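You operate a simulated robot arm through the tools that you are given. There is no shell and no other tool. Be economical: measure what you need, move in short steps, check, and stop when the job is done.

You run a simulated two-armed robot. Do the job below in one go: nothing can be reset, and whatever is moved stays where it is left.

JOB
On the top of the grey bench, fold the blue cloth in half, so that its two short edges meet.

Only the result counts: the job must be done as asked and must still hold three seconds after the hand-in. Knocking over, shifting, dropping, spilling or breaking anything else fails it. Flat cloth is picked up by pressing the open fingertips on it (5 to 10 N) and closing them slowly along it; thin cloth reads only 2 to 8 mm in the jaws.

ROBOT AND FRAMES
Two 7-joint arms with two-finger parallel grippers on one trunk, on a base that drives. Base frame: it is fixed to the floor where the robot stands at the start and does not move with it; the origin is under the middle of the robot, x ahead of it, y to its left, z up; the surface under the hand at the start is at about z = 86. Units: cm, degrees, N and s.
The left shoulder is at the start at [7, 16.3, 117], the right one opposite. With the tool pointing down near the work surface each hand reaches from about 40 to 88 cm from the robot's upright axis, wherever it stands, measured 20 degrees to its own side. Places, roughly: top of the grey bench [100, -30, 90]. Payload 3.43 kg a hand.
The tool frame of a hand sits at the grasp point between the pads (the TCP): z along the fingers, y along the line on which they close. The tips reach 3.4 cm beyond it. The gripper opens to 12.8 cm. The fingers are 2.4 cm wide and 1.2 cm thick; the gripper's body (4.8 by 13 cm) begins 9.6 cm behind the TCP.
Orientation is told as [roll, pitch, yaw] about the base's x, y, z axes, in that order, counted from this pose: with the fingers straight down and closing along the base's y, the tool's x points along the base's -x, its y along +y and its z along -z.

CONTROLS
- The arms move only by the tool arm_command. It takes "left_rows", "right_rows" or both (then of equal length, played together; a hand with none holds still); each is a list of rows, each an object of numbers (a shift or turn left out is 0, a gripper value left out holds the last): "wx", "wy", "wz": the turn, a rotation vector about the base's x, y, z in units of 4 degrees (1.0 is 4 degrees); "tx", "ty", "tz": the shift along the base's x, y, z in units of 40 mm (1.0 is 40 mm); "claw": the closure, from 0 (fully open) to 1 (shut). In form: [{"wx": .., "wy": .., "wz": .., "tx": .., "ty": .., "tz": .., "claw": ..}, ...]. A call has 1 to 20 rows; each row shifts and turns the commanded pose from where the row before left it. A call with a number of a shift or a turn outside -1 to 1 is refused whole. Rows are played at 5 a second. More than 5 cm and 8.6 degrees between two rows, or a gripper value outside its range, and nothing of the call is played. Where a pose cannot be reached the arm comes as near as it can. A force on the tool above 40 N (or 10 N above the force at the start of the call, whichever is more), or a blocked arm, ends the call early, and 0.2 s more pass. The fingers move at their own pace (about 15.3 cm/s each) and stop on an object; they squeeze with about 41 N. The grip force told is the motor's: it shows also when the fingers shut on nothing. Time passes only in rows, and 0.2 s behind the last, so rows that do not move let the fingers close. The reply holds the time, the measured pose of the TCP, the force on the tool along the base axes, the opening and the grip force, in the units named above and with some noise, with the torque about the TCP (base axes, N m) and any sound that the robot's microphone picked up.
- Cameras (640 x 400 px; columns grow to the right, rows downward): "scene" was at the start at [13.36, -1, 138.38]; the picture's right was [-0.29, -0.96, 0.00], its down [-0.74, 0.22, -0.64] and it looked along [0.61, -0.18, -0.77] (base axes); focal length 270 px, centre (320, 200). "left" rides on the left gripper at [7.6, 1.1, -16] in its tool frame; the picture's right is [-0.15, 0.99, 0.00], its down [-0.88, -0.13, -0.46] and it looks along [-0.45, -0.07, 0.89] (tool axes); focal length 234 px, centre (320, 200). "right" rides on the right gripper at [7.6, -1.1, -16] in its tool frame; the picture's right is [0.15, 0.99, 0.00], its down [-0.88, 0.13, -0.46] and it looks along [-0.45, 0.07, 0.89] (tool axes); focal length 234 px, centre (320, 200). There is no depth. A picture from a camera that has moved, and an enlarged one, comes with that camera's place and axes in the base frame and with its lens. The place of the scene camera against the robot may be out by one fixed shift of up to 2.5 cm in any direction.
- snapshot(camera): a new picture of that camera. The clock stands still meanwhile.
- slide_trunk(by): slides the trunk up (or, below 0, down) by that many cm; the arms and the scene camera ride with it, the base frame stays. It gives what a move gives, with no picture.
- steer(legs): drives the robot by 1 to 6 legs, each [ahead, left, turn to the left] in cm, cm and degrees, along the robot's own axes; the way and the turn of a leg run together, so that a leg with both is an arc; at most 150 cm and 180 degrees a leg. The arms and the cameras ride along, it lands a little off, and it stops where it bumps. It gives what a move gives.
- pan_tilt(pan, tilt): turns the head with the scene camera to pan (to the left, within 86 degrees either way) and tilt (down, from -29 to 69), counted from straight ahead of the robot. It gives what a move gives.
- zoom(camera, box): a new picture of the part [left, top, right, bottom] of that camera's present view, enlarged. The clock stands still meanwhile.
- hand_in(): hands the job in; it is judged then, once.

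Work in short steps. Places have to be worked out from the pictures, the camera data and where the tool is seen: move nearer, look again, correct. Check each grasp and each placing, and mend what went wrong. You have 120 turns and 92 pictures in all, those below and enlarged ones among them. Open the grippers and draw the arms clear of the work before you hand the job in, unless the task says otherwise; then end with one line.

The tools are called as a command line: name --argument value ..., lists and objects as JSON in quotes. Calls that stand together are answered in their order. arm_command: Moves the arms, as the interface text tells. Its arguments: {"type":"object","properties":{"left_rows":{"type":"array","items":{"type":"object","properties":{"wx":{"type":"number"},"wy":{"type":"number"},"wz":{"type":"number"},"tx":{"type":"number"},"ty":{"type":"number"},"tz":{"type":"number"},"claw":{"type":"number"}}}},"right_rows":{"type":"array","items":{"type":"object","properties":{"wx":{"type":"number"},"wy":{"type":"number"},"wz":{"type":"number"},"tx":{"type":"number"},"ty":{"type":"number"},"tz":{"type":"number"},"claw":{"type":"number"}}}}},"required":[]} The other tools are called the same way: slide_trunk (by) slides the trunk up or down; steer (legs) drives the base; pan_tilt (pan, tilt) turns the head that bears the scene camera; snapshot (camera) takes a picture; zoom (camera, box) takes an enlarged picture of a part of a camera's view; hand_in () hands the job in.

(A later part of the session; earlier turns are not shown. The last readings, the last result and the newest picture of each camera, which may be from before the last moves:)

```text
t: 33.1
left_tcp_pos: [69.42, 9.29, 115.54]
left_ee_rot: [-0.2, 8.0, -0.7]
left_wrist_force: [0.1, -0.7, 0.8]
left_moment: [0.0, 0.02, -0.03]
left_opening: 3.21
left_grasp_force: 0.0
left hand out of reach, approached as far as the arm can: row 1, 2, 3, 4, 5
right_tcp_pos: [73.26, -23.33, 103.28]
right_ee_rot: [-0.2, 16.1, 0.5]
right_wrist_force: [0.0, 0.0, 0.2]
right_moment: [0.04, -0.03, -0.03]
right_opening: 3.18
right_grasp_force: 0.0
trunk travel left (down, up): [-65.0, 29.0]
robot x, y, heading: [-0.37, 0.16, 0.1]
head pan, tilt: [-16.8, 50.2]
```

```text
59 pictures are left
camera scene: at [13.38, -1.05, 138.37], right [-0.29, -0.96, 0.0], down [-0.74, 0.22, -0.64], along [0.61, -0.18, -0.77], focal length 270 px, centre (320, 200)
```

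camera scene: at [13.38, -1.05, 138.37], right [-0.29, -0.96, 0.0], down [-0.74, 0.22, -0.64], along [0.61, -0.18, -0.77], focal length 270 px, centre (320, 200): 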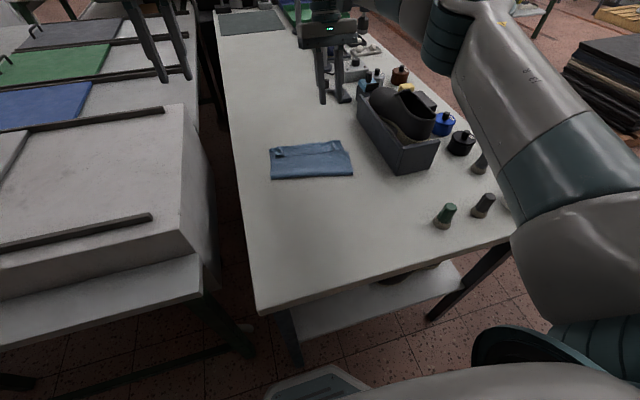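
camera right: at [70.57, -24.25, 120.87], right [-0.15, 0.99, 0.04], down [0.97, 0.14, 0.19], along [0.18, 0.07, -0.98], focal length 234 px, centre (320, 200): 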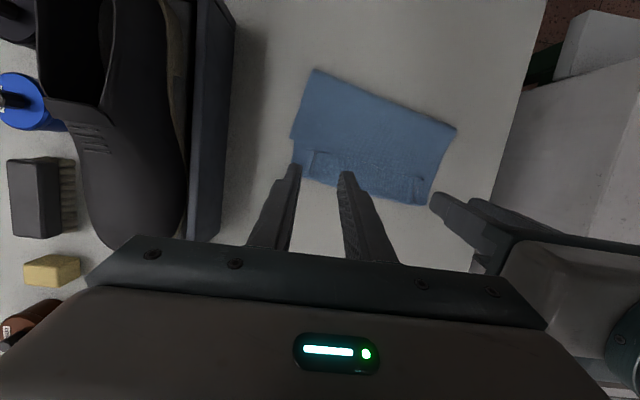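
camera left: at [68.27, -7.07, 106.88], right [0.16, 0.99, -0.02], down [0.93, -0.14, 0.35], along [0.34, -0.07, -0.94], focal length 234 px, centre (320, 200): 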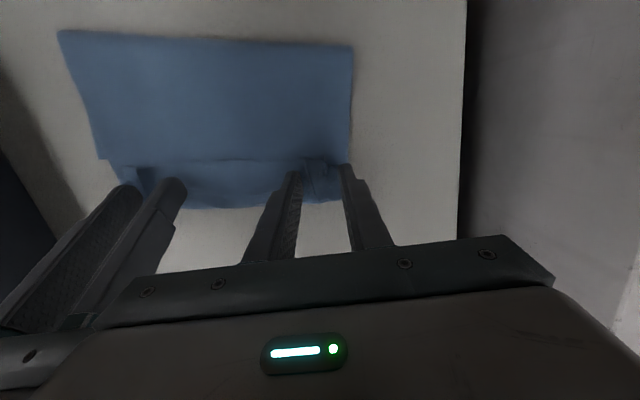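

That freed it and the left arm now responds normally. I'll park it at about (56, 14) with the tool vertical, and bring the right hand level, fully open and centred on the hem, still high.

arm_command --left_rows '[{"tx": -0.5}, {"tx": -0.5}, {"tx": -0.5, "ty": 0.3}, {"tx": -0.5, "ty": 0.3, "wy": -0.5}, {"tx": -0.5, "ty": 0.3, "wy": -0.5}, {"tx": -0.5, "ty": 0.3, "wy": -0.5}, {"wy": -0.5, "tx": -0.3}, {}]' --right_rows '[{"ty": 0.3, "tx": -0.3, "wy": -1, "claw": 0.0}, {"ty": 0.3, "tx": -0.3, "wy": -1}, {"ty": 0.4, "tx": -0.3, "wy": -1}, {"ty": 0.4, "tx": -0.3, "wy": -1}, {"ty": 0.4, "tx": -0.3}, {"ty": 0.3, "tx": -0.2}, {"tx": -0.2}, {}]'

snapshot --camera "right"

```text
t: 34.9
left_tcp_pos: [56.39, 14.12, 115.41]
left_ee_rot: [-0.3, -0.2, -0.6]
left_wrist_force: [0.2, 0.6, -1.0]
left_moment: [-0.03, 0.0, -0.02]
left_opening: 3.19
left_grasp_force: 0.0
right_tcp_pos: [65.8, -14.94, 103.23]
right_ee_rot: [-0.4, 0.2, 0.6]
right_wrist_force: [0.8, 0.6, 0.3]
right_moment: [0.02, -0.01, -0.01]
right_opening: 12.8
right_grasp_force: 0.1
trunk travel left (down, up): [-65.0, 29.0]
robot x, y, heading: [0.25, 0.03, -0.2]
head pan, tilt: [-16.8, 50.2]
```

```text
58 pictures are left
camera right: at [58.37, -15.95, 119.35], right [-0.15, 0.99, 0.0], down [0.88, 0.14, 0.45], along [0.45, 0.07, -0.89], focal length 234 px, centre (320, 200)
```

right: 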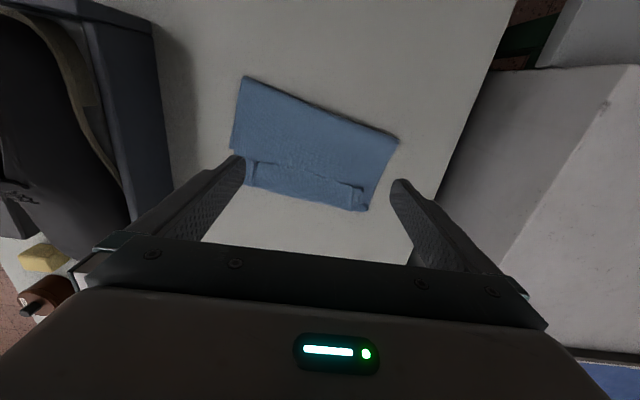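

zoom --camera "right" --box '[215, 60, 415, 220]'

```text
2.50 times, centred on (315, 140) of right
camera zoom: at [58.37, -15.95, 119.35], right [-0.15, 0.99, 0.0], down [0.88, 0.14, 0.45], along [0.45, 0.07, -0.89], focal length 585 px, centre (332, 350)
```

zoom: 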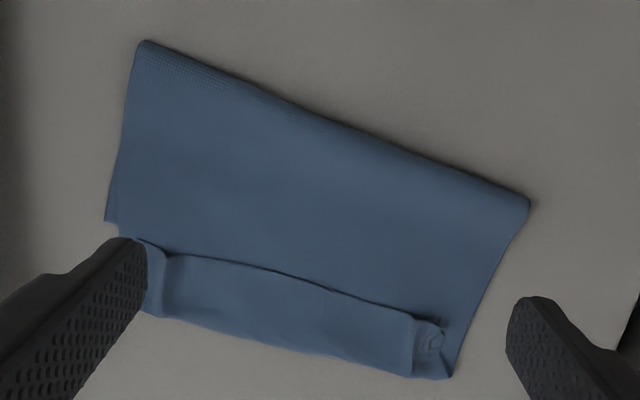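

The hem is about 3.8 cm wide. Its free edge runs from (70.5,-24) to (72.3,-8), while the lower corners are B(68.9,-27.6) and A(76,-5.3). I'll regrip just the hem's free edge with tilted hands and re-lay it. For better tilt reach I raise the trunk and shift the base 8 cm right.

slide_trunk --by 12

steer --legs '[[0, -8, 0]]'

snapshot --camera "scene"

```text
t: 36.4
left_tcp_pos: [56.43, 13.98, 127.39]
left_ee_rot: [-0.2, -0.1, -0.7]
left_wrist_force: [0.1, 0.4, 1.1]
left_moment: [-0.01, 0.02, 0.0]
left_opening: 3.19
left_grasp_force: 0.0
right_tcp_pos: [65.78, -15.01, 115.43]
right_ee_rot: [-0.3, 0.1, 0.4]
right_wrist_force: [0.7, -0.5, -0.2]
right_moment: [-0.01, 0.02, 0.0]
right_opening: 12.81
right_grasp_force: 0.2
trunk travel left (down, up): [-77.0, 17.0]
robot x, y, heading: [-0.2, -0.11, 0.1]
head pan, tilt: [-16.8, 50.2]
```

```text
t: 37.5
left_tcp_pos: [56.35, 6.7, 127.42]
left_ee_rot: [-0.4, -0.1, -0.6]
left_wrist_force: [-1.0, -0.1, 0.4]
left_moment: [-0.03, -0.02, 0.03]
left_opening: 3.22
left_grasp_force: 0.1
right_tcp_pos: [65.73, -22.5, 115.43]
right_ee_rot: [-0.4, 0.2, 0.5]
right_wrist_force: [0.7, 1.1, -1.1]
right_moment: [-0.01, 0.01, -0.01]
right_opening: 12.78
right_grasp_force: 0.0
trunk travel left (down, up): [-77.0, 17.0]
robot x, y, heading: [-0.11, -7.76, -0.2]
head pan, tilt: [-16.8, 50.2]
```

```text
56 pictures are left
camera scene: at [13.33, -8.3, 150.38], right [-0.29, -0.96, 0.0], down [-0.74, 0.22, -0.64], along [0.61, -0.19, -0.77], focal length 270 px, centre (320, 200)
```

scene: 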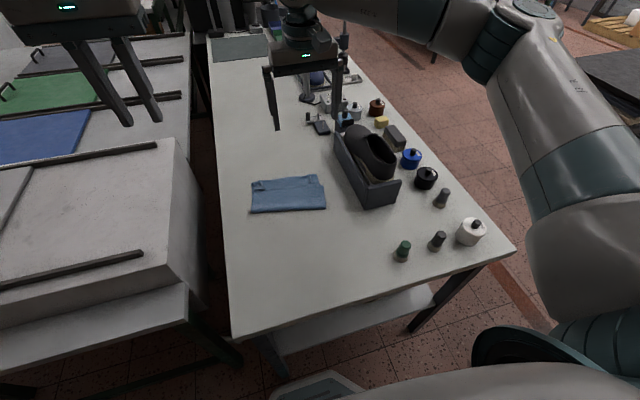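

The base shift is fine. Now I bring both hands, tilted 20°, to hover above the hem's free edge: left at y≈-8.8, right at y≈-23.5.

arm_command --left_rows '[{"tx": 0.349, "ty": -0.323, "tz": -0.633, "wy": 0.42, "claw": 0.83}, {"tx": 0.349, "ty": -0.323, "tz": -0.633, "wy": 0.42}, {"tx": 0.349, "ty": -0.323, "tz": -0.633, "wy": 0.42}, {"tx": 0.349, "ty": -0.323, "tz": -0.633, "wy": 0.42}, {"tx": 0.349, "ty": -0.323, "tz": -0.633, "wy": 0.42}, {"tx": 0.349, "ty": -0.323, "tz": -0.633, "wy": 0.42}, {"tx": 0.349, "ty": -0.323, "tz": -0.633, "wy": 0.42}, {"tx": 0.349, "ty": -0.323, "tz": -0.633, "wy": 0.42}, {"tx": 0.349, "ty": -0.323, "tz": -0.633, "wy": 0.42}, {"tx": 0.349, "ty": -0.323, "tz": -0.633, "wy": 0.42}, {"tx": 0.349, "ty": -0.323, "tz": -0.633, "wy": 0.42}, {"tx": 0.349, "ty": -0.323, "tz": -0.633, "wy": 0.42}, {}]' --right_rows '[{"tx": 0.12, "ty": -0.02, "tz": -0.384, "wy": 0.42, "claw": 0.83}, {"tx": 0.12, "ty": -0.02, "tz": -0.384, "wy": 0.42}, {"tx": 0.12, "ty": -0.02, "tz": -0.384, "wy": 0.42}, {"tx": 0.12, "ty": -0.02, "tz": -0.384, "wy": 0.42}, {"tx": 0.12, "ty": -0.02, "tz": -0.384, "wy": 0.42}, {"tx": 0.12, "ty": -0.02, "tz": -0.384, "wy": 0.42}, {"tx": 0.12, "ty": -0.02, "tz": -0.384, "wy": 0.42}, {"tx": 0.12, "ty": -0.02, "tz": -0.384, "wy": 0.42}, {"tx": 0.12, "ty": -0.02, "tz": -0.384, "wy": 0.42}, {"tx": 0.12, "ty": -0.02, "tz": -0.384, "wy": 0.42}, {"tx": 0.12, "ty": -0.02, "tz": -0.384, "wy": 0.42}, {"tx": 0.12, "ty": -0.02, "tz": -0.384, "wy": 0.42}, {}]'

snapshot --camera "left"

snapshot --camera "right"

```text
t: 40.2
left_tcp_pos: [71.14, -8.14, 97.31]
left_ee_rot: [-0.4, 19.9, -0.7]
left_wrist_force: [-0.1, 0.2, 0.4]
left_moment: [0.01, 0.02, 0.0]
left_opening: 2.17
left_grasp_force: 0.0
left hand out of reach, approached as far as the arm can: row 12
right_tcp_pos: [71.44, -23.5, 96.98]
right_ee_rot: [-0.1, 20.4, 0.6]
right_wrist_force: [-0.5, 0.0, -0.6]
right_moment: [-0.02, -0.01, 0.01]
right_opening: 2.2
right_grasp_force: 0.2
trunk travel left (down, up): [-77.0, 17.0]
robot x, y, heading: [0.2, -7.55, -0.2]
head pan, tilt: [-16.8, 50.2]
```

```text
55 pictures are left
camera left: at [69.57, -6.95, 114.81], right [0.15, 0.99, -0.06], down [0.98, -0.14, 0.13], along [0.12, -0.07, -0.99], focal length 234 px, centre (320, 200)
```

left: 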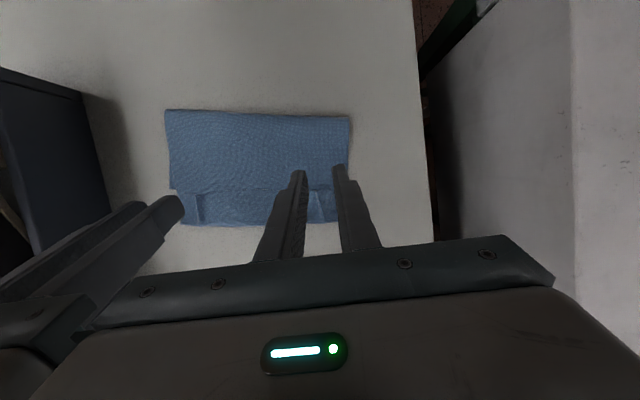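

```text
54 pictures are left
camera right: at [70.09, -24.5, 114.61], right [-0.15, 0.99, 0.05], down [0.98, 0.14, 0.12], along [0.11, 0.07, -0.99], focal length 234 px, centre (320, 200)
```

right: 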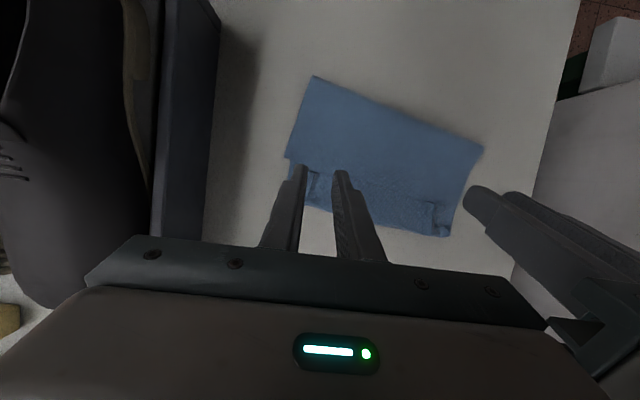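

The left hand is at its tilt limit again, so I'll reduce its tilt to about 10° and check where it settles.

arm_command --left_rows '[{"wy": -1}, {"wy": -1}, {"wy": -0.5}, {}]'

```text
t: 41.2
left_tcp_pos: [71.2, -8.2, 97.19]
left_ee_rot: [-0.3, 10.1, -0.6]
left_wrist_force: [0.3, -0.4, 0.2]
left_moment: [0.02, 0.01, 0.01]
left_opening: 2.16
left_grasp_force: 0.0
left hand out of reach, approached as far as the arm can: row 1
right_tcp_pos: [71.49, -23.68, 96.88]
right_ee_rot: [-0.1, 20.4, 0.5]
right_wrist_force: [0.0, 0.3, 0.0]
right_moment: [-0.03, 0.04, 0.02]
right_opening: 2.19
right_grasp_force: 0.0
trunk travel left (down, up): [-77.0, 17.0]
robot x, y, heading: [-0.31, -7.93, -0.4]
head pan, tilt: [-16.8, 50.2]
```

Now I lower both hands to just above the hem edge.

arm_command --left_rows '[{"tx": 0.1, "ty": -0.05, "tz": -0.4}, {"tx": 0.1, "ty": -0.05, "tz": -0.4}, {"tx": 0.1, "ty": -0.05, "tz": -0.4}, {"tz": -0.3}, {"tz": -0.1}, {}]' --right_rows '[{"tz": -0.4}, {"tz": -0.4}, {"tz": -0.4}, {"tz": -0.25}, {"tz": -0.1}, {}]'

zoom --camera "left" --box '[100, 80, 420, 280]'

zoom --camera "right" --box '[220, 60, 540, 260]'

```text
t: 42.6
left_tcp_pos: [72.37, -8.86, 90.85]
left_ee_rot: [-0.3, 10.1, -0.6]
left_wrist_force: [-0.1, -0.6, -0.8]
left_moment: [0.02, -0.01, -0.02]
left_opening: 2.18
left_grasp_force: 0.0
right_tcp_pos: [71.48, -23.69, 90.75]
right_ee_rot: [-0.1, 20.4, 0.5]
right_wrist_force: [0.3, 0.3, 0.2]
right_moment: [0.0, -0.02, -0.01]
right_opening: 2.21
right_grasp_force: 0.1
trunk travel left (down, up): [-77.0, 17.0]
robot x, y, heading: [-0.03, -7.88, -0.2]
head pan, tilt: [-16.8, 50.2]
```

```text
2.00 times, centred on (260, 180) of left
camera zoom: at [67.82, -7.7, 107.84], right [0.15, 0.99, -0.03], down [0.95, -0.14, 0.3], along [0.29, -0.07, -0.95], focal length 468 px, centre (440, 240)
```

zoom: 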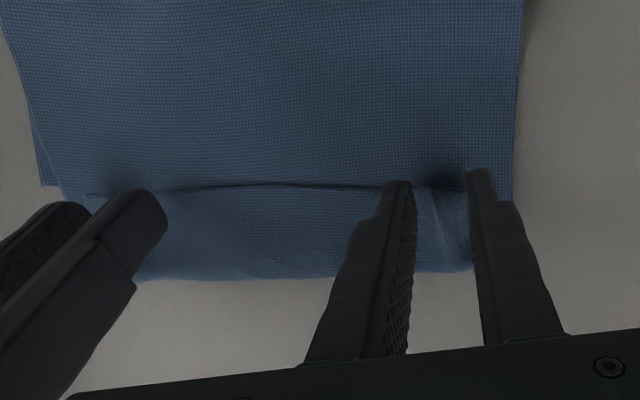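

```text
2.00 times, centred on (380, 160) of right
camera zoom: at [69.99, -24.65, 108.33], right [-0.15, 0.99, 0.05], down [0.98, 0.14, 0.12], along [0.11, 0.07, -0.99], focal length 468 px, centre (200, 280)
```

zoom: 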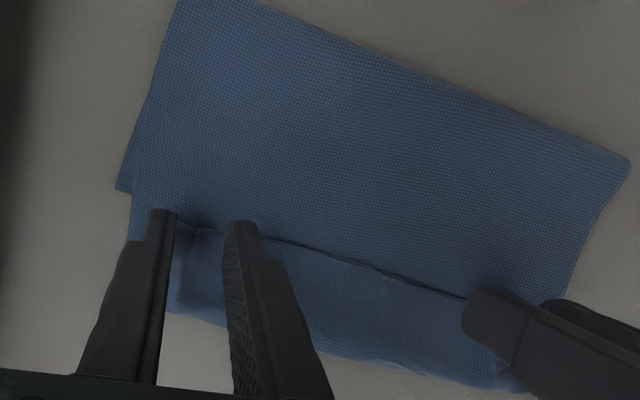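

The fingertips sit right at the hem edge. I'll creep down to light contact, with the right hand 4 mm further back.

arm_command --left_rows '[{"tz": -0.06}, {"tz": -0.06}, {"tz": -0.03}, {}]' --right_rows '[{"tz": -0.06, "tx": -0.1}, {"tz": -0.06}, {"tz": -0.03}, {}]'

```text
t: 43.6
left_tcp_pos: [72.27, -8.74, 90.23]
left_ee_rot: [-0.2, 10.1, -0.7]
left_wrist_force: [-0.8, 0.2, -0.3]
left_moment: [0.01, 0.02, 0.02]
left_opening: 2.18
left_grasp_force: 0.2
right_tcp_pos: [71.09, -23.61, 90.22]
right_ee_rot: [-0.1, 20.3, 0.5]
right_wrist_force: [0.7, 0.2, 0.5]
right_moment: [-0.02, 0.01, 0.01]
right_opening: 2.17
right_grasp_force: 0.0
trunk travel left (down, up): [-77.0, 17.0]
robot x, y, heading: [0.27, -7.41, 0.2]
head pan, tilt: [-16.8, 50.2]
```

arm_command --left_rows '[{"tz": -0.04}, {"tz": -0.03}, {}]' --right_rows '[{"tz": -0.04}, {"tz": -0.02}, {}]'

```text
t: 44.5
left_tcp_pos: [72.38, -8.83, 89.93]
left_ee_rot: [-0.3, 10.1, -0.7]
left_wrist_force: [-0.5, -0.2, 0.4]
left_moment: [-0.03, 0.01, -0.02]
left_opening: 2.19
left_grasp_force: 0.0
right_tcp_pos: [71.12, -23.61, 89.84]
right_ee_rot: [-0.1, 20.2, 0.6]
right_wrist_force: [-0.7, 0.4, 0.8]
right_moment: [-0.02, -0.03, -0.02]
right_opening: 2.17
right_grasp_force: 0.1
trunk travel left (down, up): [-77.0, 17.0]
robot x, y, heading: [-0.0, -7.83, -0.0]
head pan, tilt: [-16.8, 50.2]
```

arm_command --left_rows '[{"tz": -0.03}, {"tz": -0.02}, {}]' --right_rows '[{"tz": -0.03}, {}, {}]'

```text
t: 45.2
left_tcp_pos: [72.3, -8.83, 89.78]
left_ee_rot: [-0.2, 10.0, -0.7]
left_wrist_force: [0.6, 0.2, 2.4]
left_moment: [0.05, -0.01, -0.02]
left_opening: 2.2
left_grasp_force: 0.1
right_tcp_pos: [71.08, -23.62, 89.7]
right_ee_rot: [0.0, 20.3, 0.5]
right_wrist_force: [0.7, -0.6, 3.9]
right_moment: [0.0, -0.01, -0.02]
right_opening: 2.17
right_grasp_force: 0.0
trunk travel left (down, up): [-77.0, 17.0]
robot x, y, heading: [-0.29, -7.66, -0.0]
head pan, tilt: [-16.8, 50.2]
```

arm_command --left_rows '[{"tz": -0.008}, {"claw": 0.85}, {"claw": 0.87}, {"claw": 0.89}, {"claw": 0.91}, {"claw": 0.93}, {"claw": 0.95}, {"claw": 0.97}, {"claw": 1.0}, {}, {}]' --right_rows '[{"tz": -0.006}, {"claw": 0.85}, {"claw": 0.87}, {"claw": 0.89}, {"claw": 0.91}, {"claw": 0.93}, {"claw": 0.95}, {"claw": 0.97}, {"claw": 1.0}, {}, {}]'

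zoom --camera "left" --box '[100, 80, 420, 280]'

zoom --camera "right" --box '[220, 60, 540, 260]'

```text
t: 47.6
left_tcp_pos: [72.31, -8.78, 89.77]
left_ee_rot: [-0.3, 10.1, -0.7]
left_wrist_force: [-0.1, 1.0, 1.9]
left_moment: [0.02, -0.02, 0.03]
left_opening: 0.15
left_grasp_force: 35.6
right_tcp_pos: [71.01, -23.53, 89.71]
right_ee_rot: [-0.1, 20.4, 0.6]
right_wrist_force: [-0.1, 0.5, 6.9]
right_moment: [0.03, -0.01, -0.02]
right_opening: 0.16
right_grasp_force: 36.2
trunk travel left (down, up): [-77.0, 17.0]
robot x, y, heading: [0.25, -7.75, -0.3]
head pan, tilt: [-16.8, 50.2]
```

```text
2.00 times, centred on (260, 180) of left
camera zoom: at [67.66, -7.64, 106.76], right [0.15, 0.99, -0.03], down [0.94, -0.14, 0.3], along [0.29, -0.07, -0.95], focal length 468 px, centre (440, 240)
```

zoom: 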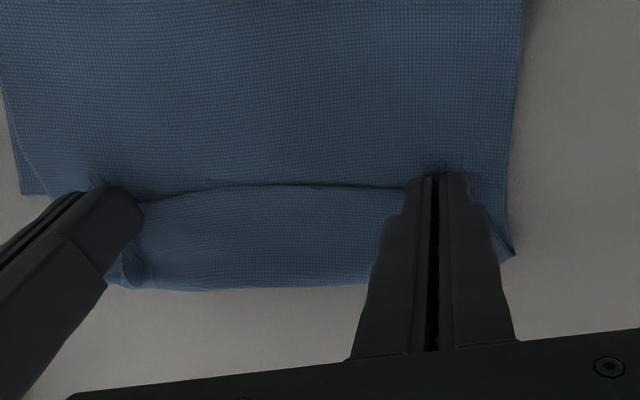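

```text
2.00 times, centred on (380, 160) of right
camera zoom: at [69.52, -24.58, 107.39], right [-0.15, 0.99, 0.05], down [0.98, 0.14, 0.12], along [0.11, 0.07, -0.99], focal length 468 px, centre (200, 280)
```

zoom: 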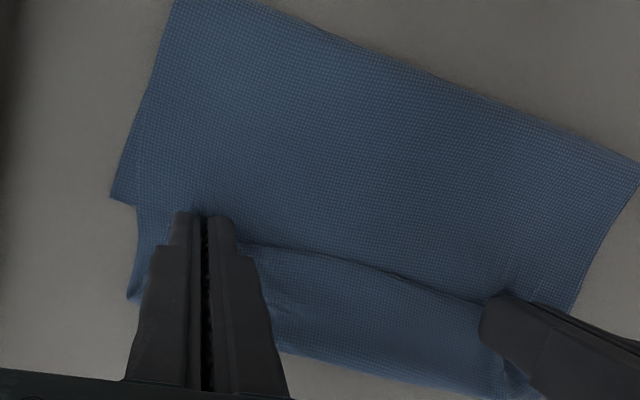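

Both jaws read about 1.5 mm, the same as the earlier good grips. I'll lift 4 cm and check what was picked up.

arm_command --left_rows '[{"tz": 0.3}, {"tz": 0.35}, {"tz": 0.35}, {}]' --right_rows '[{"tz": 0.3}, {"tz": 0.35}, {"tz": 0.35}, {}]'

zoom --camera "left" --box '[60, 40, 460, 290]'

zoom --camera "right" --box '[200, 40, 600, 290]'

zoom --camera "scene" --box '[220, 120, 380, 220]'

```text
t: 48.6
left_tcp_pos: [72.29, -8.75, 93.74]
left_ee_rot: [-0.3, 10.1, -0.5]
left_wrist_force: [0.0, -0.1, -0.4]
left_moment: [0.01, 0.03, -0.02]
left_opening: 0.16
left_grasp_force: 36.8
right_tcp_pos: [71.22, -23.61, 93.58]
right_ee_rot: [-0.2, 20.3, 0.5]
right_wrist_force: [0.9, -0.1, 0.1]
right_moment: [0.0, 0.0, 0.0]
right_opening: 0.17
right_grasp_force: 36.0
trunk travel left (down, up): [-77.0, 17.0]
robot x, y, heading: [0.02, -7.5, -0.1]
head pan, tilt: [-16.8, 50.2]
```

```text
1.60 times, centred on (260, 165) of left
camera zoom: at [67.75, -7.64, 110.65], right [0.15, 0.99, -0.03], down [0.95, -0.14, 0.29], along [0.29, -0.07, -0.95], focal length 375 px, centre (416, 256)
```

zoom: 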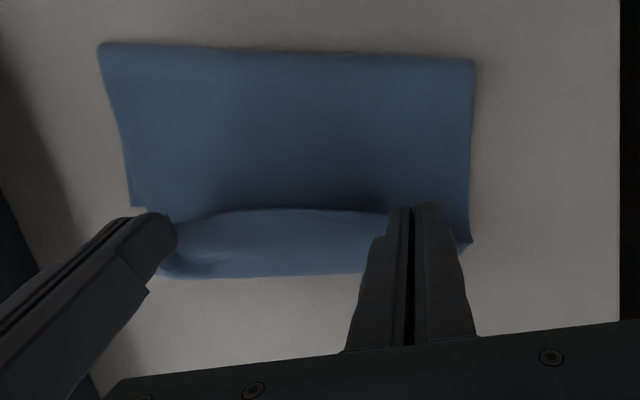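

```text
1.60 times, centred on (400, 165) of right
camera zoom: at [69.61, -24.64, 111.23], right [-0.15, 0.99, 0.05], down [0.98, 0.14, 0.12], along [0.11, 0.07, -0.99], focal length 375 px, centre (192, 256)
```

zoom: 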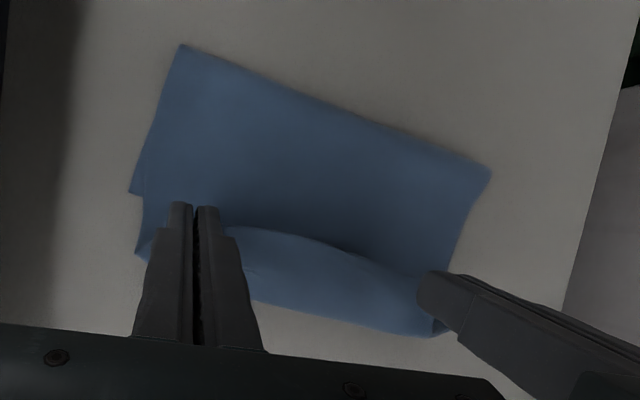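

```text
4.00 times, centred on (300, 170) of scene
camera zoom: at [13.37, -8.69, 150.37], right [-0.29, -0.96, 0.0], down [-0.74, 0.22, -0.64], along [0.61, -0.19, -0.77], focal length 1081 px, centre (400, 320)
```

zoom: 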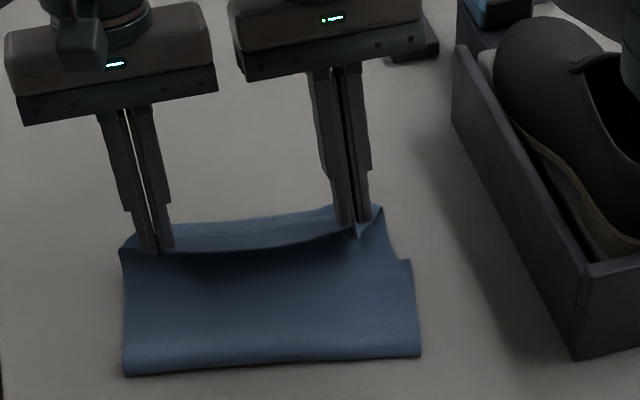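

Only the hem was picked up and it's unrolling. I'll carry the edge back over a corrected fold line (tips about 13 cm up) so the fold re-forms squarely to the lower layer's far edge, then lay it forward again.

arm_command --left_rows '[{"tx": -0.16, "ty": 0.137, "tz": 0.5}, {"tx": -0.32, "ty": 0.137, "tz": 0.5}, {"tx": -0.4, "ty": 0.137, "tz": 0.4}, {"tx": -0.48, "ty": 0.137, "tz": 0.3}, {"tx": -0.48, "ty": 0.137, "tz": 0.25}, {"tx": -0.46, "ty": 0.137, "tz": 0.15}, {"tx": -0.4, "ty": 0.137, "tz": 0.05}, {}]' --right_rows '[{"tx": -0.2, "ty": 0.157, "tz": 0.5}, {"tx": -0.4, "ty": 0.157, "tz": 0.5}, {"tx": -0.5, "ty": 0.157, "tz": 0.4}, {"tx": -0.6, "ty": 0.157, "tz": 0.3}, {"tx": -0.6, "ty": 0.157, "tz": 0.25}, {"tx": -0.6, "ty": 0.157, "tz": 0.15}, {"tx": -0.5, "ty": 0.157, "tz": 0.05}, {}]'

snapshot --camera "scene"

snapshot --camera "right"

snapshot --camera "left"

```text
t: 50.5
left_tcp_pos: [61.58, -5.02, 102.16]
left_ee_rot: [-0.3, 10.1, -0.6]
left_wrist_force: [-0.2, -0.8, 0.0]
left_moment: [0.01, 0.01, -0.01]
left_opening: 0.15
left_grasp_force: 36.2
right_tcp_pos: [57.52, -19.19, 102.25]
right_ee_rot: [-0.1, 20.5, 0.5]
right_wrist_force: [0.1, -0.7, 0.3]
right_moment: [0.02, 0.0, 0.0]
right_opening: 0.15
right_grasp_force: 36.1
trunk travel left (down, up): [-77.0, 17.0]
robot x, y, heading: [0.18, -7.97, -0.2]
head pan, tilt: [-16.8, 50.2]
```

```text
46 pictures are left
camera scene: at [13.4, -8.71, 150.37], right [-0.29, -0.96, 0.0], down [-0.74, 0.22, -0.64], along [0.61, -0.19, -0.77], focal length 270 px, centre (320, 200)
```

scene: 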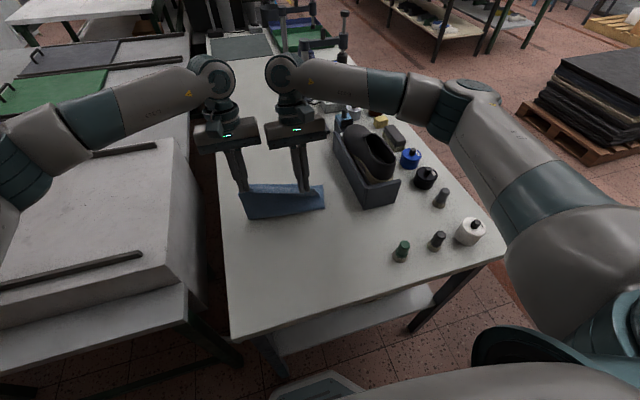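

```text
45 pictures are left
camera right: at [55.99, -20.16, 119.89], right [-0.15, 0.99, 0.05], down [0.98, 0.14, 0.12], along [0.11, 0.07, -0.99], focal length 234 px, centre (320, 200)
```

right: 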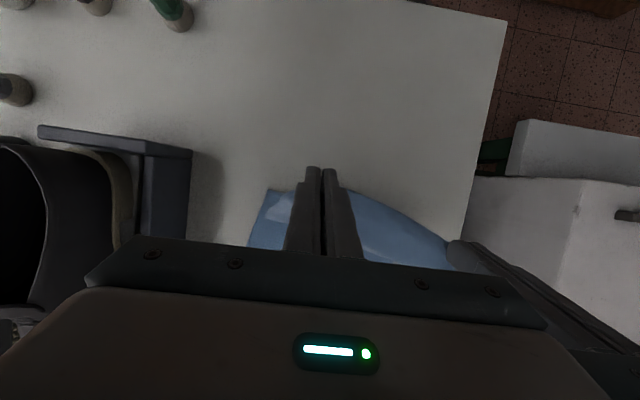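

```text
44 pictures are left
camera left: at [57.13, -3.85, 119.23], right [0.15, 0.99, -0.03], down [0.95, -0.14, 0.29], along [0.29, -0.07, -0.96], focal length 234 px, centre (320, 200)
```

left: 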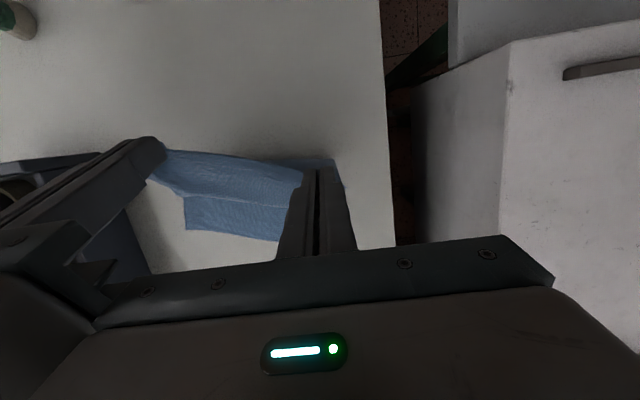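

The lower layer's far edge is clear: B≈(69.1,-27.9), running to A≈(74.7,-6.2). The fold line is now well placed. I lay the edge forward to a matched position, stopping about 1.5 cm above the cloth.

arm_command --left_rows '[{"tx": 0.413, "ty": -0.128, "tz": -0.06}, {"tx": 0.413, "ty": -0.128, "tz": -0.15}, {"tx": 0.413, "ty": -0.128, "tz": -0.27}, {"tx": 0.384, "ty": -0.128, "tz": -0.36}, {"tx": 0.354, "ty": -0.128, "tz": -0.42}, {"tx": 0.325, "ty": -0.128, "tz": -0.48}, {"tx": 0.295, "ty": -0.128, "tz": -0.48}, {"tx": 0.207, "ty": -0.128, "tz": -0.42}, {}]' --right_rows '[{"tx": 0.45, "ty": -0.133, "tz": -0.06}, {"tx": 0.45, "ty": -0.133, "tz": -0.15}, {"tx": 0.45, "ty": -0.133, "tz": -0.27}, {"tx": 0.42, "ty": -0.133, "tz": -0.36}, {"tx": 0.387, "ty": -0.133, "tz": -0.42}, {"tx": 0.355, "ty": -0.133, "tz": -0.48}, {"tx": 0.323, "ty": -0.133, "tz": -0.48}, {"tx": 0.226, "ty": -0.133, "tz": -0.42}, {}]'

zoom --camera "left" --box '[60, 40, 460, 290]'

zoom --camera "right" --box '[200, 40, 600, 290]'

zoom --camera "scene" --box '[220, 120, 380, 220]'

```text
t: 52.5
left_tcp_pos: [72.82, -9.06, 91.71]
left_ee_rot: [-0.4, 10.1, -0.7]
left_wrist_force: [-0.6, -0.1, 0.0]
left_moment: [-0.01, -0.01, 0.0]
left_opening: 0.16
left_grasp_force: 35.9
right_tcp_pos: [69.78, -23.31, 91.91]
right_ee_rot: [0.0, 20.3, 0.6]
right_wrist_force: [-0.1, 0.0, 0.4]
right_moment: [0.01, -0.02, -0.03]
right_opening: 0.16
right_grasp_force: 36.2
trunk travel left (down, up): [-77.0, 17.0]
robot x, y, heading: [-0.04, -7.61, -0.2]
head pan, tilt: [-16.8, 50.2]
```

```text
1.60 times, centred on (260, 165) of left
camera zoom: at [68.25, -7.88, 108.81], right [0.15, 0.99, -0.03], down [0.95, -0.14, 0.3], along [0.29, -0.07, -0.95], focal length 375 px, centre (416, 256)
```

zoom: 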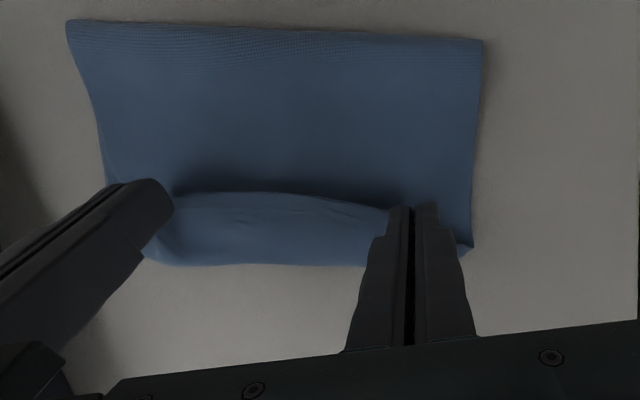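

```text
1.60 times, centred on (400, 165) of right
camera zoom: at [68.34, -24.42, 109.48], right [-0.15, 0.99, 0.05], down [0.98, 0.14, 0.12], along [0.11, 0.07, -0.99], focal length 375 px, centre (192, 256)
```

zoom: 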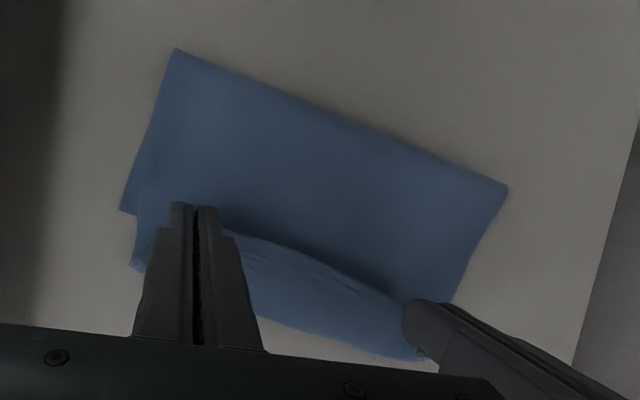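

```text
4.00 times, centred on (300, 170) of scene
camera zoom: at [13.31, -8.62, 150.38], right [-0.29, -0.96, 0.0], down [-0.74, 0.22, -0.64], along [0.61, -0.19, -0.77], focal length 1081 px, centre (400, 320)
```

zoom: 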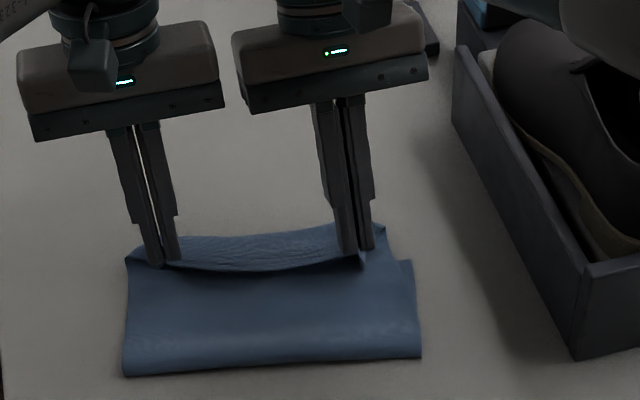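

The upper layer still carries too much length. The fold line stayed at x≈59 on the right and x≈64 on the left, but should be near 55 and 60. I'll carry the edge further back, past the wanted fold line, to pull the sheet taut there.

arm_command --left_rows '[{"tx": -0.2, "ty": 0.139, "tz": 0.5}, {"tx": -0.4, "ty": 0.139, "tz": 0.5}, {"tx": -0.6, "ty": 0.139, "tz": 0.45}, {"tx": -0.7, "ty": 0.139, "tz": 0.4}, {"tx": -0.7, "ty": 0.139, "tz": 0.3}, {"tx": -0.7, "ty": 0.139, "tz": 0.1}, {"tx": -0.7, "ty": 0.139}, {"tx": -0.6, "ty": 0.139, "tz": -0.05}, {"tx": -0.5, "ty": 0.139, "tz": -0.1}, {}]' --right_rows '[{"tx": -0.2, "ty": 0.13, "tz": 0.5}, {"tx": -0.4, "ty": 0.13, "tz": 0.5}, {"tx": -0.6, "ty": 0.13, "tz": 0.45}, {"tx": -0.7, "ty": 0.13, "tz": 0.4}, {"tx": -0.7, "ty": 0.13, "tz": 0.3}, {"tx": -0.7, "ty": 0.13, "tz": 0.1}, {"tx": -0.7, "ty": 0.13}, {"tx": -0.6, "ty": 0.13, "tz": -0.05}, {"tx": -0.55, "ty": 0.13, "tz": -0.1}, {}]'

snapshot --camera "scene"

snapshot --camera "right"

```text
t: 54.6
left_tcp_pos: [52.33, -4.1, 100.1]
left_ee_rot: [-0.3, 10.2, -0.7]
left_wrist_force: [0.2, -0.3, 0.1]
left_moment: [0.01, 0.0, -0.01]
left_opening: 0.17
left_grasp_force: 36.5
right_tcp_pos: [49.2, -18.79, 100.26]
right_ee_rot: [-0.1, 20.4, 0.4]
right_wrist_force: [-0.1, 0.3, 0.8]
right_moment: [0.04, 0.03, 0.01]
right_opening: 0.15
right_grasp_force: 36.3
trunk travel left (down, up): [-77.0, 17.0]
robot x, y, heading: [0.04, -7.85, -0.3]
head pan, tilt: [-16.8, 50.2]
```

```text
40 pictures are left
camera scene: at [13.38, -8.69, 150.37], right [-0.29, -0.96, 0.0], down [-0.74, 0.22, -0.64], along [0.61, -0.19, -0.77], focal length 270 px, centre (320, 200)
```

scene: 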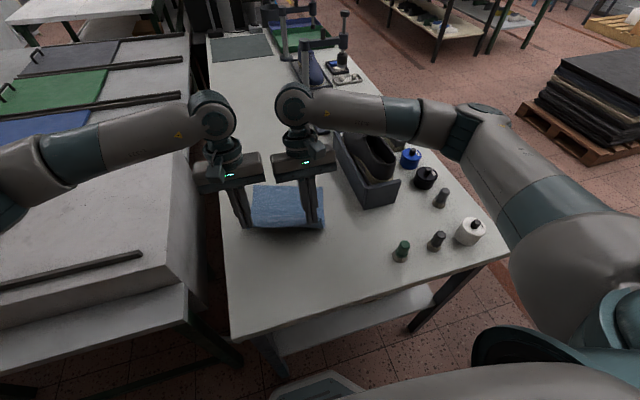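

```text
39 pictures are left
camera right: at [47.72, -19.78, 117.89], right [-0.15, 0.99, 0.05], down [0.98, 0.14, 0.12], along [0.11, 0.07, -0.99], focal length 234 px, centre (320, 200)
```

right: 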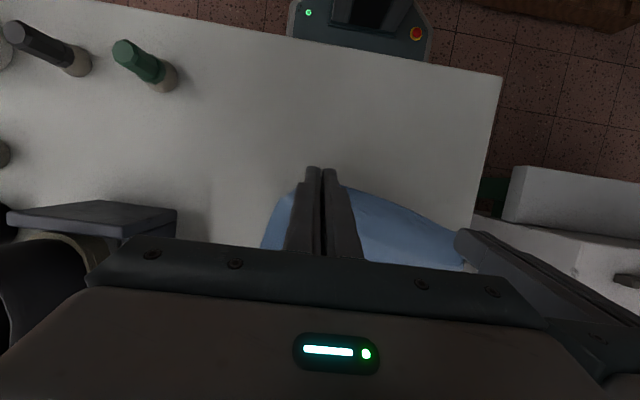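

zoom --camera "scene" --box '[220, 150, 380, 250]'

snapshot --camera "left"

```text
4.00 times, centred on (300, 200) of scene
camera zoom: at [13.38, -8.69, 150.37], right [-0.29, -0.96, 0.0], down [-0.74, 0.22, -0.64], along [0.61, -0.19, -0.77], focal length 1081 px, centre (400, 200)
```

zoom: 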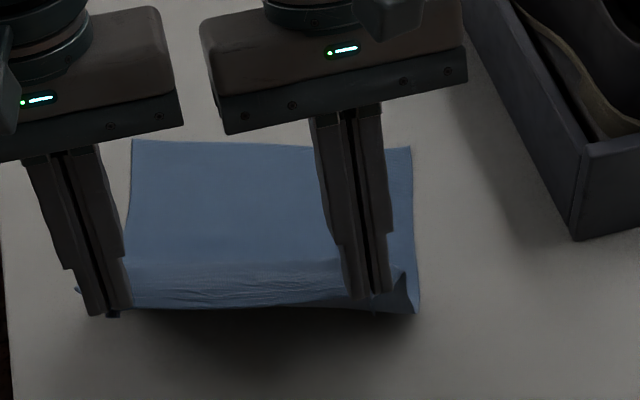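

```text
37 pictures are left
camera left: at [47.75, -2.91, 117.16], right [0.15, 0.99, -0.03], down [0.95, -0.14, 0.29], along [0.29, -0.07, -0.96], focal length 234 px, centre (320, 200)
```

left: 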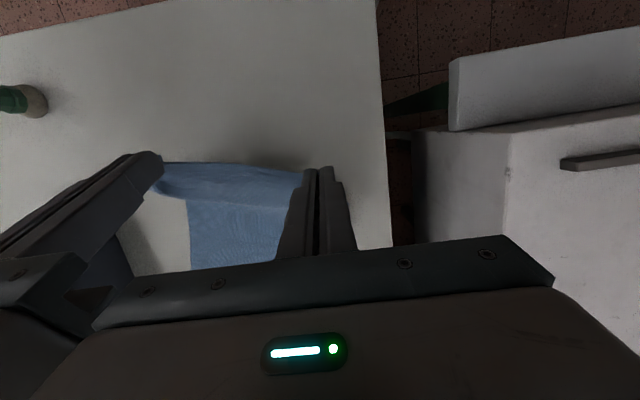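

The sheet is now pulled out, the lower layer is flat and its far corners haven't moved. I lay it forward on a tighter arc about the proper fold line, adding tilt on the right hand.

arm_command --left_rows '[{"tx": 0.606, "ty": -0.156, "tz": 0.25}, {"tx": 0.606, "ty": -0.156, "tz": 0.15}, {"tx": 0.606, "ty": -0.156, "tz": 0.05}, {"tx": 0.606, "ty": -0.156, "tz": -0.075}, {"tx": 0.606, "ty": -0.156, "tz": -0.2}, {"tx": 0.606, "ty": -0.156, "tz": -0.35}, {"tx": 0.485, "ty": -0.125, "tz": -0.425}, {"tx": 0.4365, "ty": -0.1125, "tz": -0.55}, {"tx": 0.291, "ty": -0.075, "tz": -0.525}, {"tx": 0.194, "ty": -0.05, "tz": -0.475}, {}]' --right_rows '[{"tx": 0.632, "ty": -0.156, "tz": 0.236, "wy": 0.5}, {"tx": 0.632, "ty": -0.156, "tz": 0.136, "wy": 0.5}, {"tx": 0.632, "ty": -0.156, "tz": 0.036, "wy": 0.5}, {"tx": 0.632, "ty": -0.156, "tz": -0.089, "wy": 0.5}, {"tx": 0.632, "ty": -0.156, "tz": -0.214, "wy": 0.5}, {"tx": 0.632, "ty": -0.156, "tz": -0.364, "wy": 0.5}, {"tx": 0.511, "ty": -0.125, "tz": -0.439, "wy": 0.5}, {"tx": 0.4625, "ty": -0.1125, "tz": -0.564, "wy": 0.5}, {"tx": 0.291, "ty": -0.075, "tz": -0.525}, {"tx": 0.194, "ty": -0.05, "tz": -0.475}, {}]'

zoom --camera "left" --box '[60, 40, 460, 290]'

zoom --camera "right" --box '[200, 40, 600, 290]'

zoom --camera "scene" --box '[220, 130, 380, 230]'

```text
t: 57.0
left_tcp_pos: [72.33, -9.22, 91.65]
left_ee_rot: [-0.5, 10.1, -0.8]
left_wrist_force: [-4.9, -12.8, 1.6]
left_moment: [-0.46, 0.19, -0.02]
left_opening: 0.16
left_grasp_force: 36.1
right_tcp_pos: [67.1, -23.84, 92.74]
right_ee_rot: [0.2, 36.2, 0.8]
right_wrist_force: [5.2, 12.9, -1.0]
right_moment: [0.45, -0.2, -0.17]
right_opening: 0.19
right_grasp_force: 37.0
right hand out of reach, approached as far as the arm can: row 8, 9, 10
trunk travel left (down, up): [-77.0, 17.0]
robot x, y, heading: [0.23, -8.01, -0.1]
head pan, tilt: [-16.8, 50.2]
```

```text
1.60 times, centred on (260, 165) of left
camera zoom: at [67.86, -7.94, 108.61], right [0.16, 0.99, -0.03], down [0.95, -0.14, 0.29], along [0.29, -0.08, -0.95], focal length 375 px, centre (416, 256)
```

zoom: 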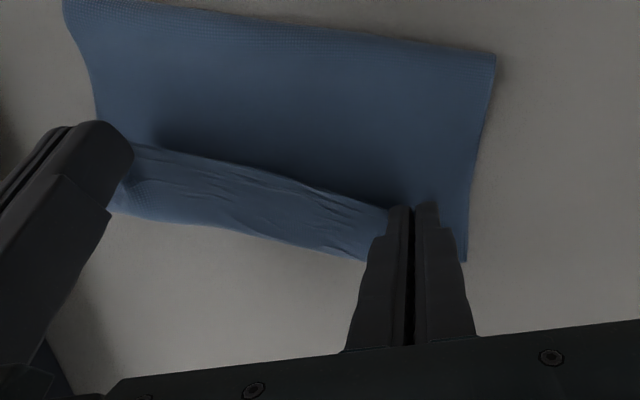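

```text
1.60 times, centred on (400, 165) of right
camera zoom: at [70.53, -24.74, 110.14], right [-0.13, 0.99, 0.09], down [0.98, 0.14, -0.15], along [-0.16, 0.07, -0.98], focal length 375 px, centre (192, 256)
```

zoom: 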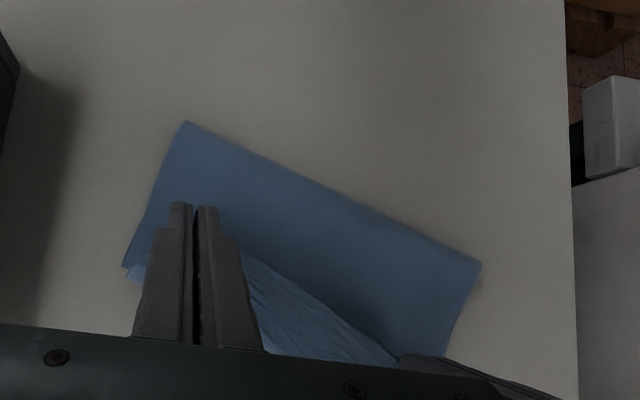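

```text
4.00 times, centred on (300, 180) of scene
camera zoom: at [13.32, -8.5, 150.38], right [-0.29, -0.96, 0.0], down [-0.74, 0.22, -0.64], along [0.61, -0.19, -0.77], focal length 1081 px, centre (400, 280)
```

zoom: 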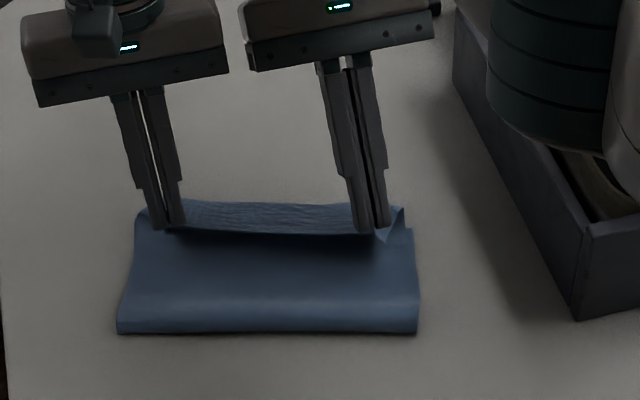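

The bend near the fingers consumes length, so a vertical hand always leaves a hem. I'll overshoot instead: carry the edge forward past the lower edge at about 3.5 cm height and release so it falls open forwards. I can then regrip it from the outside, where the sheet leaves the fingers the right way.

arm_command --left_rows '[{"tx": 0.1, "ty": -0.03, "tz": 0.08, "wy": -0.5}, {"tx": 0.15, "ty": -0.03, "tz": 0.08, "wy": -0.5}, {"tx": 0.2, "ty": -0.03, "tz": 0.08, "wy": -0.5}, {"tx": 0.22, "ty": -0.03, "tz": 0.08, "wy": -0.5}, {"tx": 0.25, "ty": -0.03, "tz": 0.08, "wy": -0.5}, {}]' --right_rows '[{"tx": 0.28, "ty": -0.01, "wy": -0.8}, {"tx": 0.28, "ty": -0.01, "wy": -0.8}, {"tx": 0.28, "ty": -0.01, "wy": -0.8}, {"tx": 0.28, "ty": -0.01, "wy": -0.8}, {"tx": 0.28, "ty": -0.01, "wy": -0.8}, {}]'

zoom --camera "scene" --box '[220, 130, 380, 230]'

```text
t: 58.5
left_tcp_pos: [76.47, -9.74, 93.02]
left_ee_rot: [-0.1, 0.1, -0.6]
left_wrist_force: [0.3, -2.8, -0.4]
left_moment: [-0.07, 0.05, -0.03]
left_opening: 0.18
left_grasp_force: 36.7
right_tcp_pos: [72.48, -24.44, 92.69]
right_ee_rot: [0.0, 20.3, 0.4]
right_wrist_force: [1.1, 2.0, -0.3]
right_moment: [0.12, -0.04, 0.01]
right_opening: 0.15
right_grasp_force: 36.9
trunk travel left (down, up): [-77.0, 17.0]
robot x, y, heading: [-0.25, -7.71, -0.1]
head pan, tilt: [-16.8, 50.2]
```

```text
4.00 times, centred on (300, 180) of scene
camera zoom: at [13.36, -8.67, 150.38], right [-0.29, -0.96, 0.0], down [-0.74, 0.22, -0.64], along [0.61, -0.19, -0.77], focal length 1081 px, centre (400, 280)
```

zoom: 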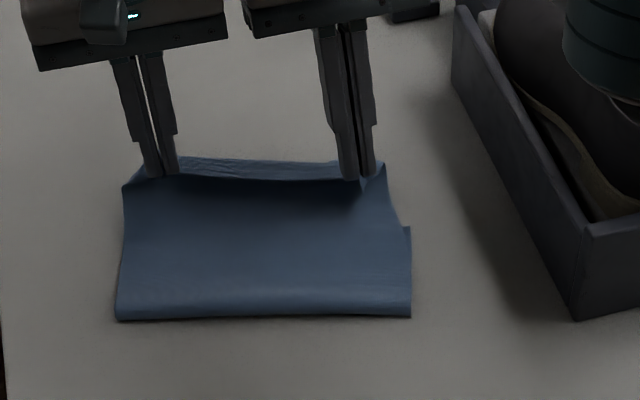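

The hem is short now and the edge overshoots as intended. I release here.

arm_command --left_rows '[{"claw": 0.8}, {}, {"tz": 0.3}, {"tz": 0.6}, {"tz": 0.8}, {}]' --right_rows '[{"claw": 0.8}, {}, {"tz": 0.3}, {"tz": 0.6}, {"tz": 0.8}, {}]'

zoom --camera "right" --box '[200, 40, 600, 290]'

zoom --camera "scene" --box '[220, 130, 380, 230]'

```text
t: 59.9
left_tcp_pos: [76.29, -9.8, 99.81]
left_ee_rot: [-0.2, 0.1, -0.7]
left_wrist_force: [0.6, -0.3, -0.7]
left_moment: [-0.04, -0.01, -0.02]
left_opening: 2.56
left_grasp_force: 0.1
right_tcp_pos: [72.61, -24.46, 99.41]
right_ee_rot: [-0.1, 20.4, 0.5]
right_wrist_force: [0.1, 0.0, 0.0]
right_moment: [0.0, 0.01, -0.02]
right_opening: 2.55
right_grasp_force: 0.0
trunk travel left (down, up): [-77.0, 17.0]
robot x, y, heading: [-0.08, -7.51, -0.3]
head pan, tilt: [-16.8, 50.2]
```

```text
1.60 times, centred on (400, 165) of right
camera zoom: at [71.16, -25.39, 117.08], right [-0.15, 0.99, 0.05], down [0.98, 0.14, 0.12], along [0.11, 0.07, -0.99], focal length 375 px, centre (192, 256)
```

zoom: 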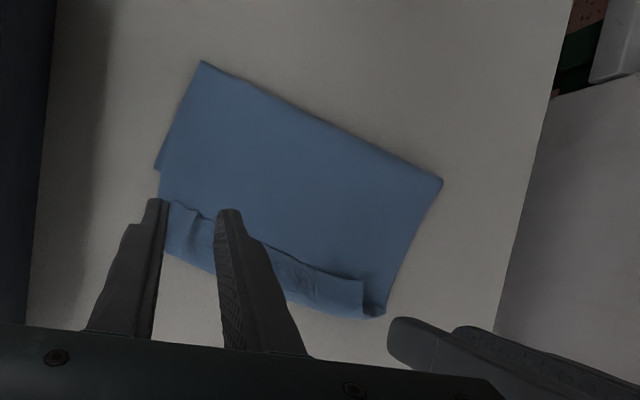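

```text
4.00 times, centred on (300, 180) of scene
camera zoom: at [13.43, -8.69, 150.37], right [-0.29, -0.96, 0.0], down [-0.74, 0.22, -0.64], along [0.61, -0.19, -0.77], focal length 1081 px, centre (400, 280)
```

zoom: 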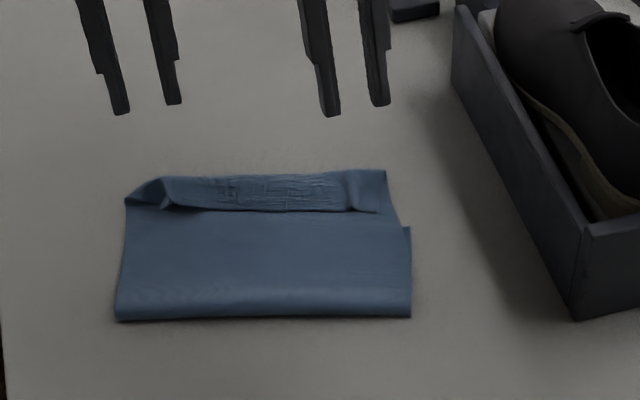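

The hem flopped back again, about 3 cm wide. I'll try flipping it with fully open fingers pushed under its free edge. First the left arm goes aside, and the right hand goes above the hem, yawed to match it.

arm_command --left_rows '[{"ty": 0.6, "tz": 0.3}, {"ty": 0.7, "tz": 0.3}, {"ty": 0.7, "tz": 0.3}, {"ty": 0.7, "tz": 0.3}, {"ty": 0.7, "tz": 0.2}, {"ty": 0.7}, {"ty": 0.5}, {}, {}, {}, {}]' --right_rows '[{}, {}, {}, {"claw": 0.0}, {"tx": -0.055, "ty": 0.39, "tz": -0.1, "wy": -0.85, "wz": -0.6}, {"tx": -0.055, "ty": 0.39, "tz": -0.1, "wy": -0.85, "wz": -0.6}, {"tx": -0.055, "ty": 0.39, "tz": -0.1, "wy": -0.85, "wz": -0.6}, {"tx": -0.055, "ty": 0.39, "tz": -0.1, "wy": -0.85, "wz": -0.6}, {"tx": -0.055, "ty": 0.39, "tz": -0.1, "wy": -0.85, "wz": -0.6}, {"tx": -0.055, "ty": 0.39, "tz": -0.1, "wy": -0.85, "wz": -0.6}, {}]'

zoom --camera "right" --box '[160, 40, 480, 240]'

```text
t: 62.2
left_tcp_pos: [76.13, 8.71, 105.67]
left_ee_rot: [-0.2, 0.1, -0.5]
left_wrist_force: [-0.4, -0.7, -0.3]
left_moment: [0.04, 0.0, -0.02]
left_opening: 2.56
left_grasp_force: 0.1
right_tcp_pos: [71.12, -15.11, 97.15]
right_ee_rot: [2.4, 0.1, -13.6]
right_wrist_force: [1.0, 0.7, -0.5]
right_moment: [-0.03, 0.0, -0.03]
right_opening: 12.79
right_grasp_force: 0.1
trunk travel left (down, up): [-77.0, 17.0]
robot x, y, heading: [-0.34, -7.68, -0.4]
head pan, tilt: [-16.8, 50.2]
```

```text
2.00 times, centred on (320, 140) of right
camera zoom: at [63.56, -14.89, 112.97], right [0.09, 1.0, 0.04], down [0.88, -0.1, 0.46], along [0.46, -0.01, -0.89], focal length 468 px, centre (320, 320)
```

zoom: 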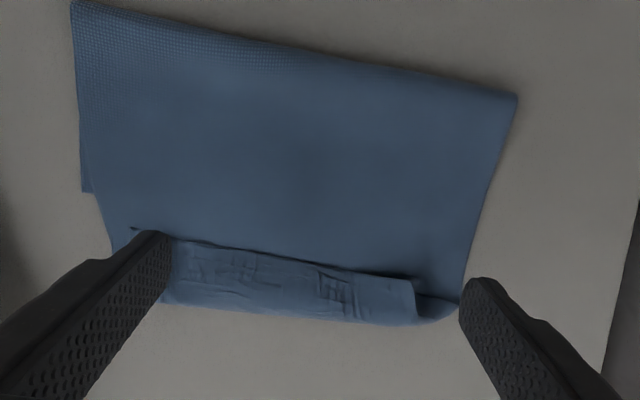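

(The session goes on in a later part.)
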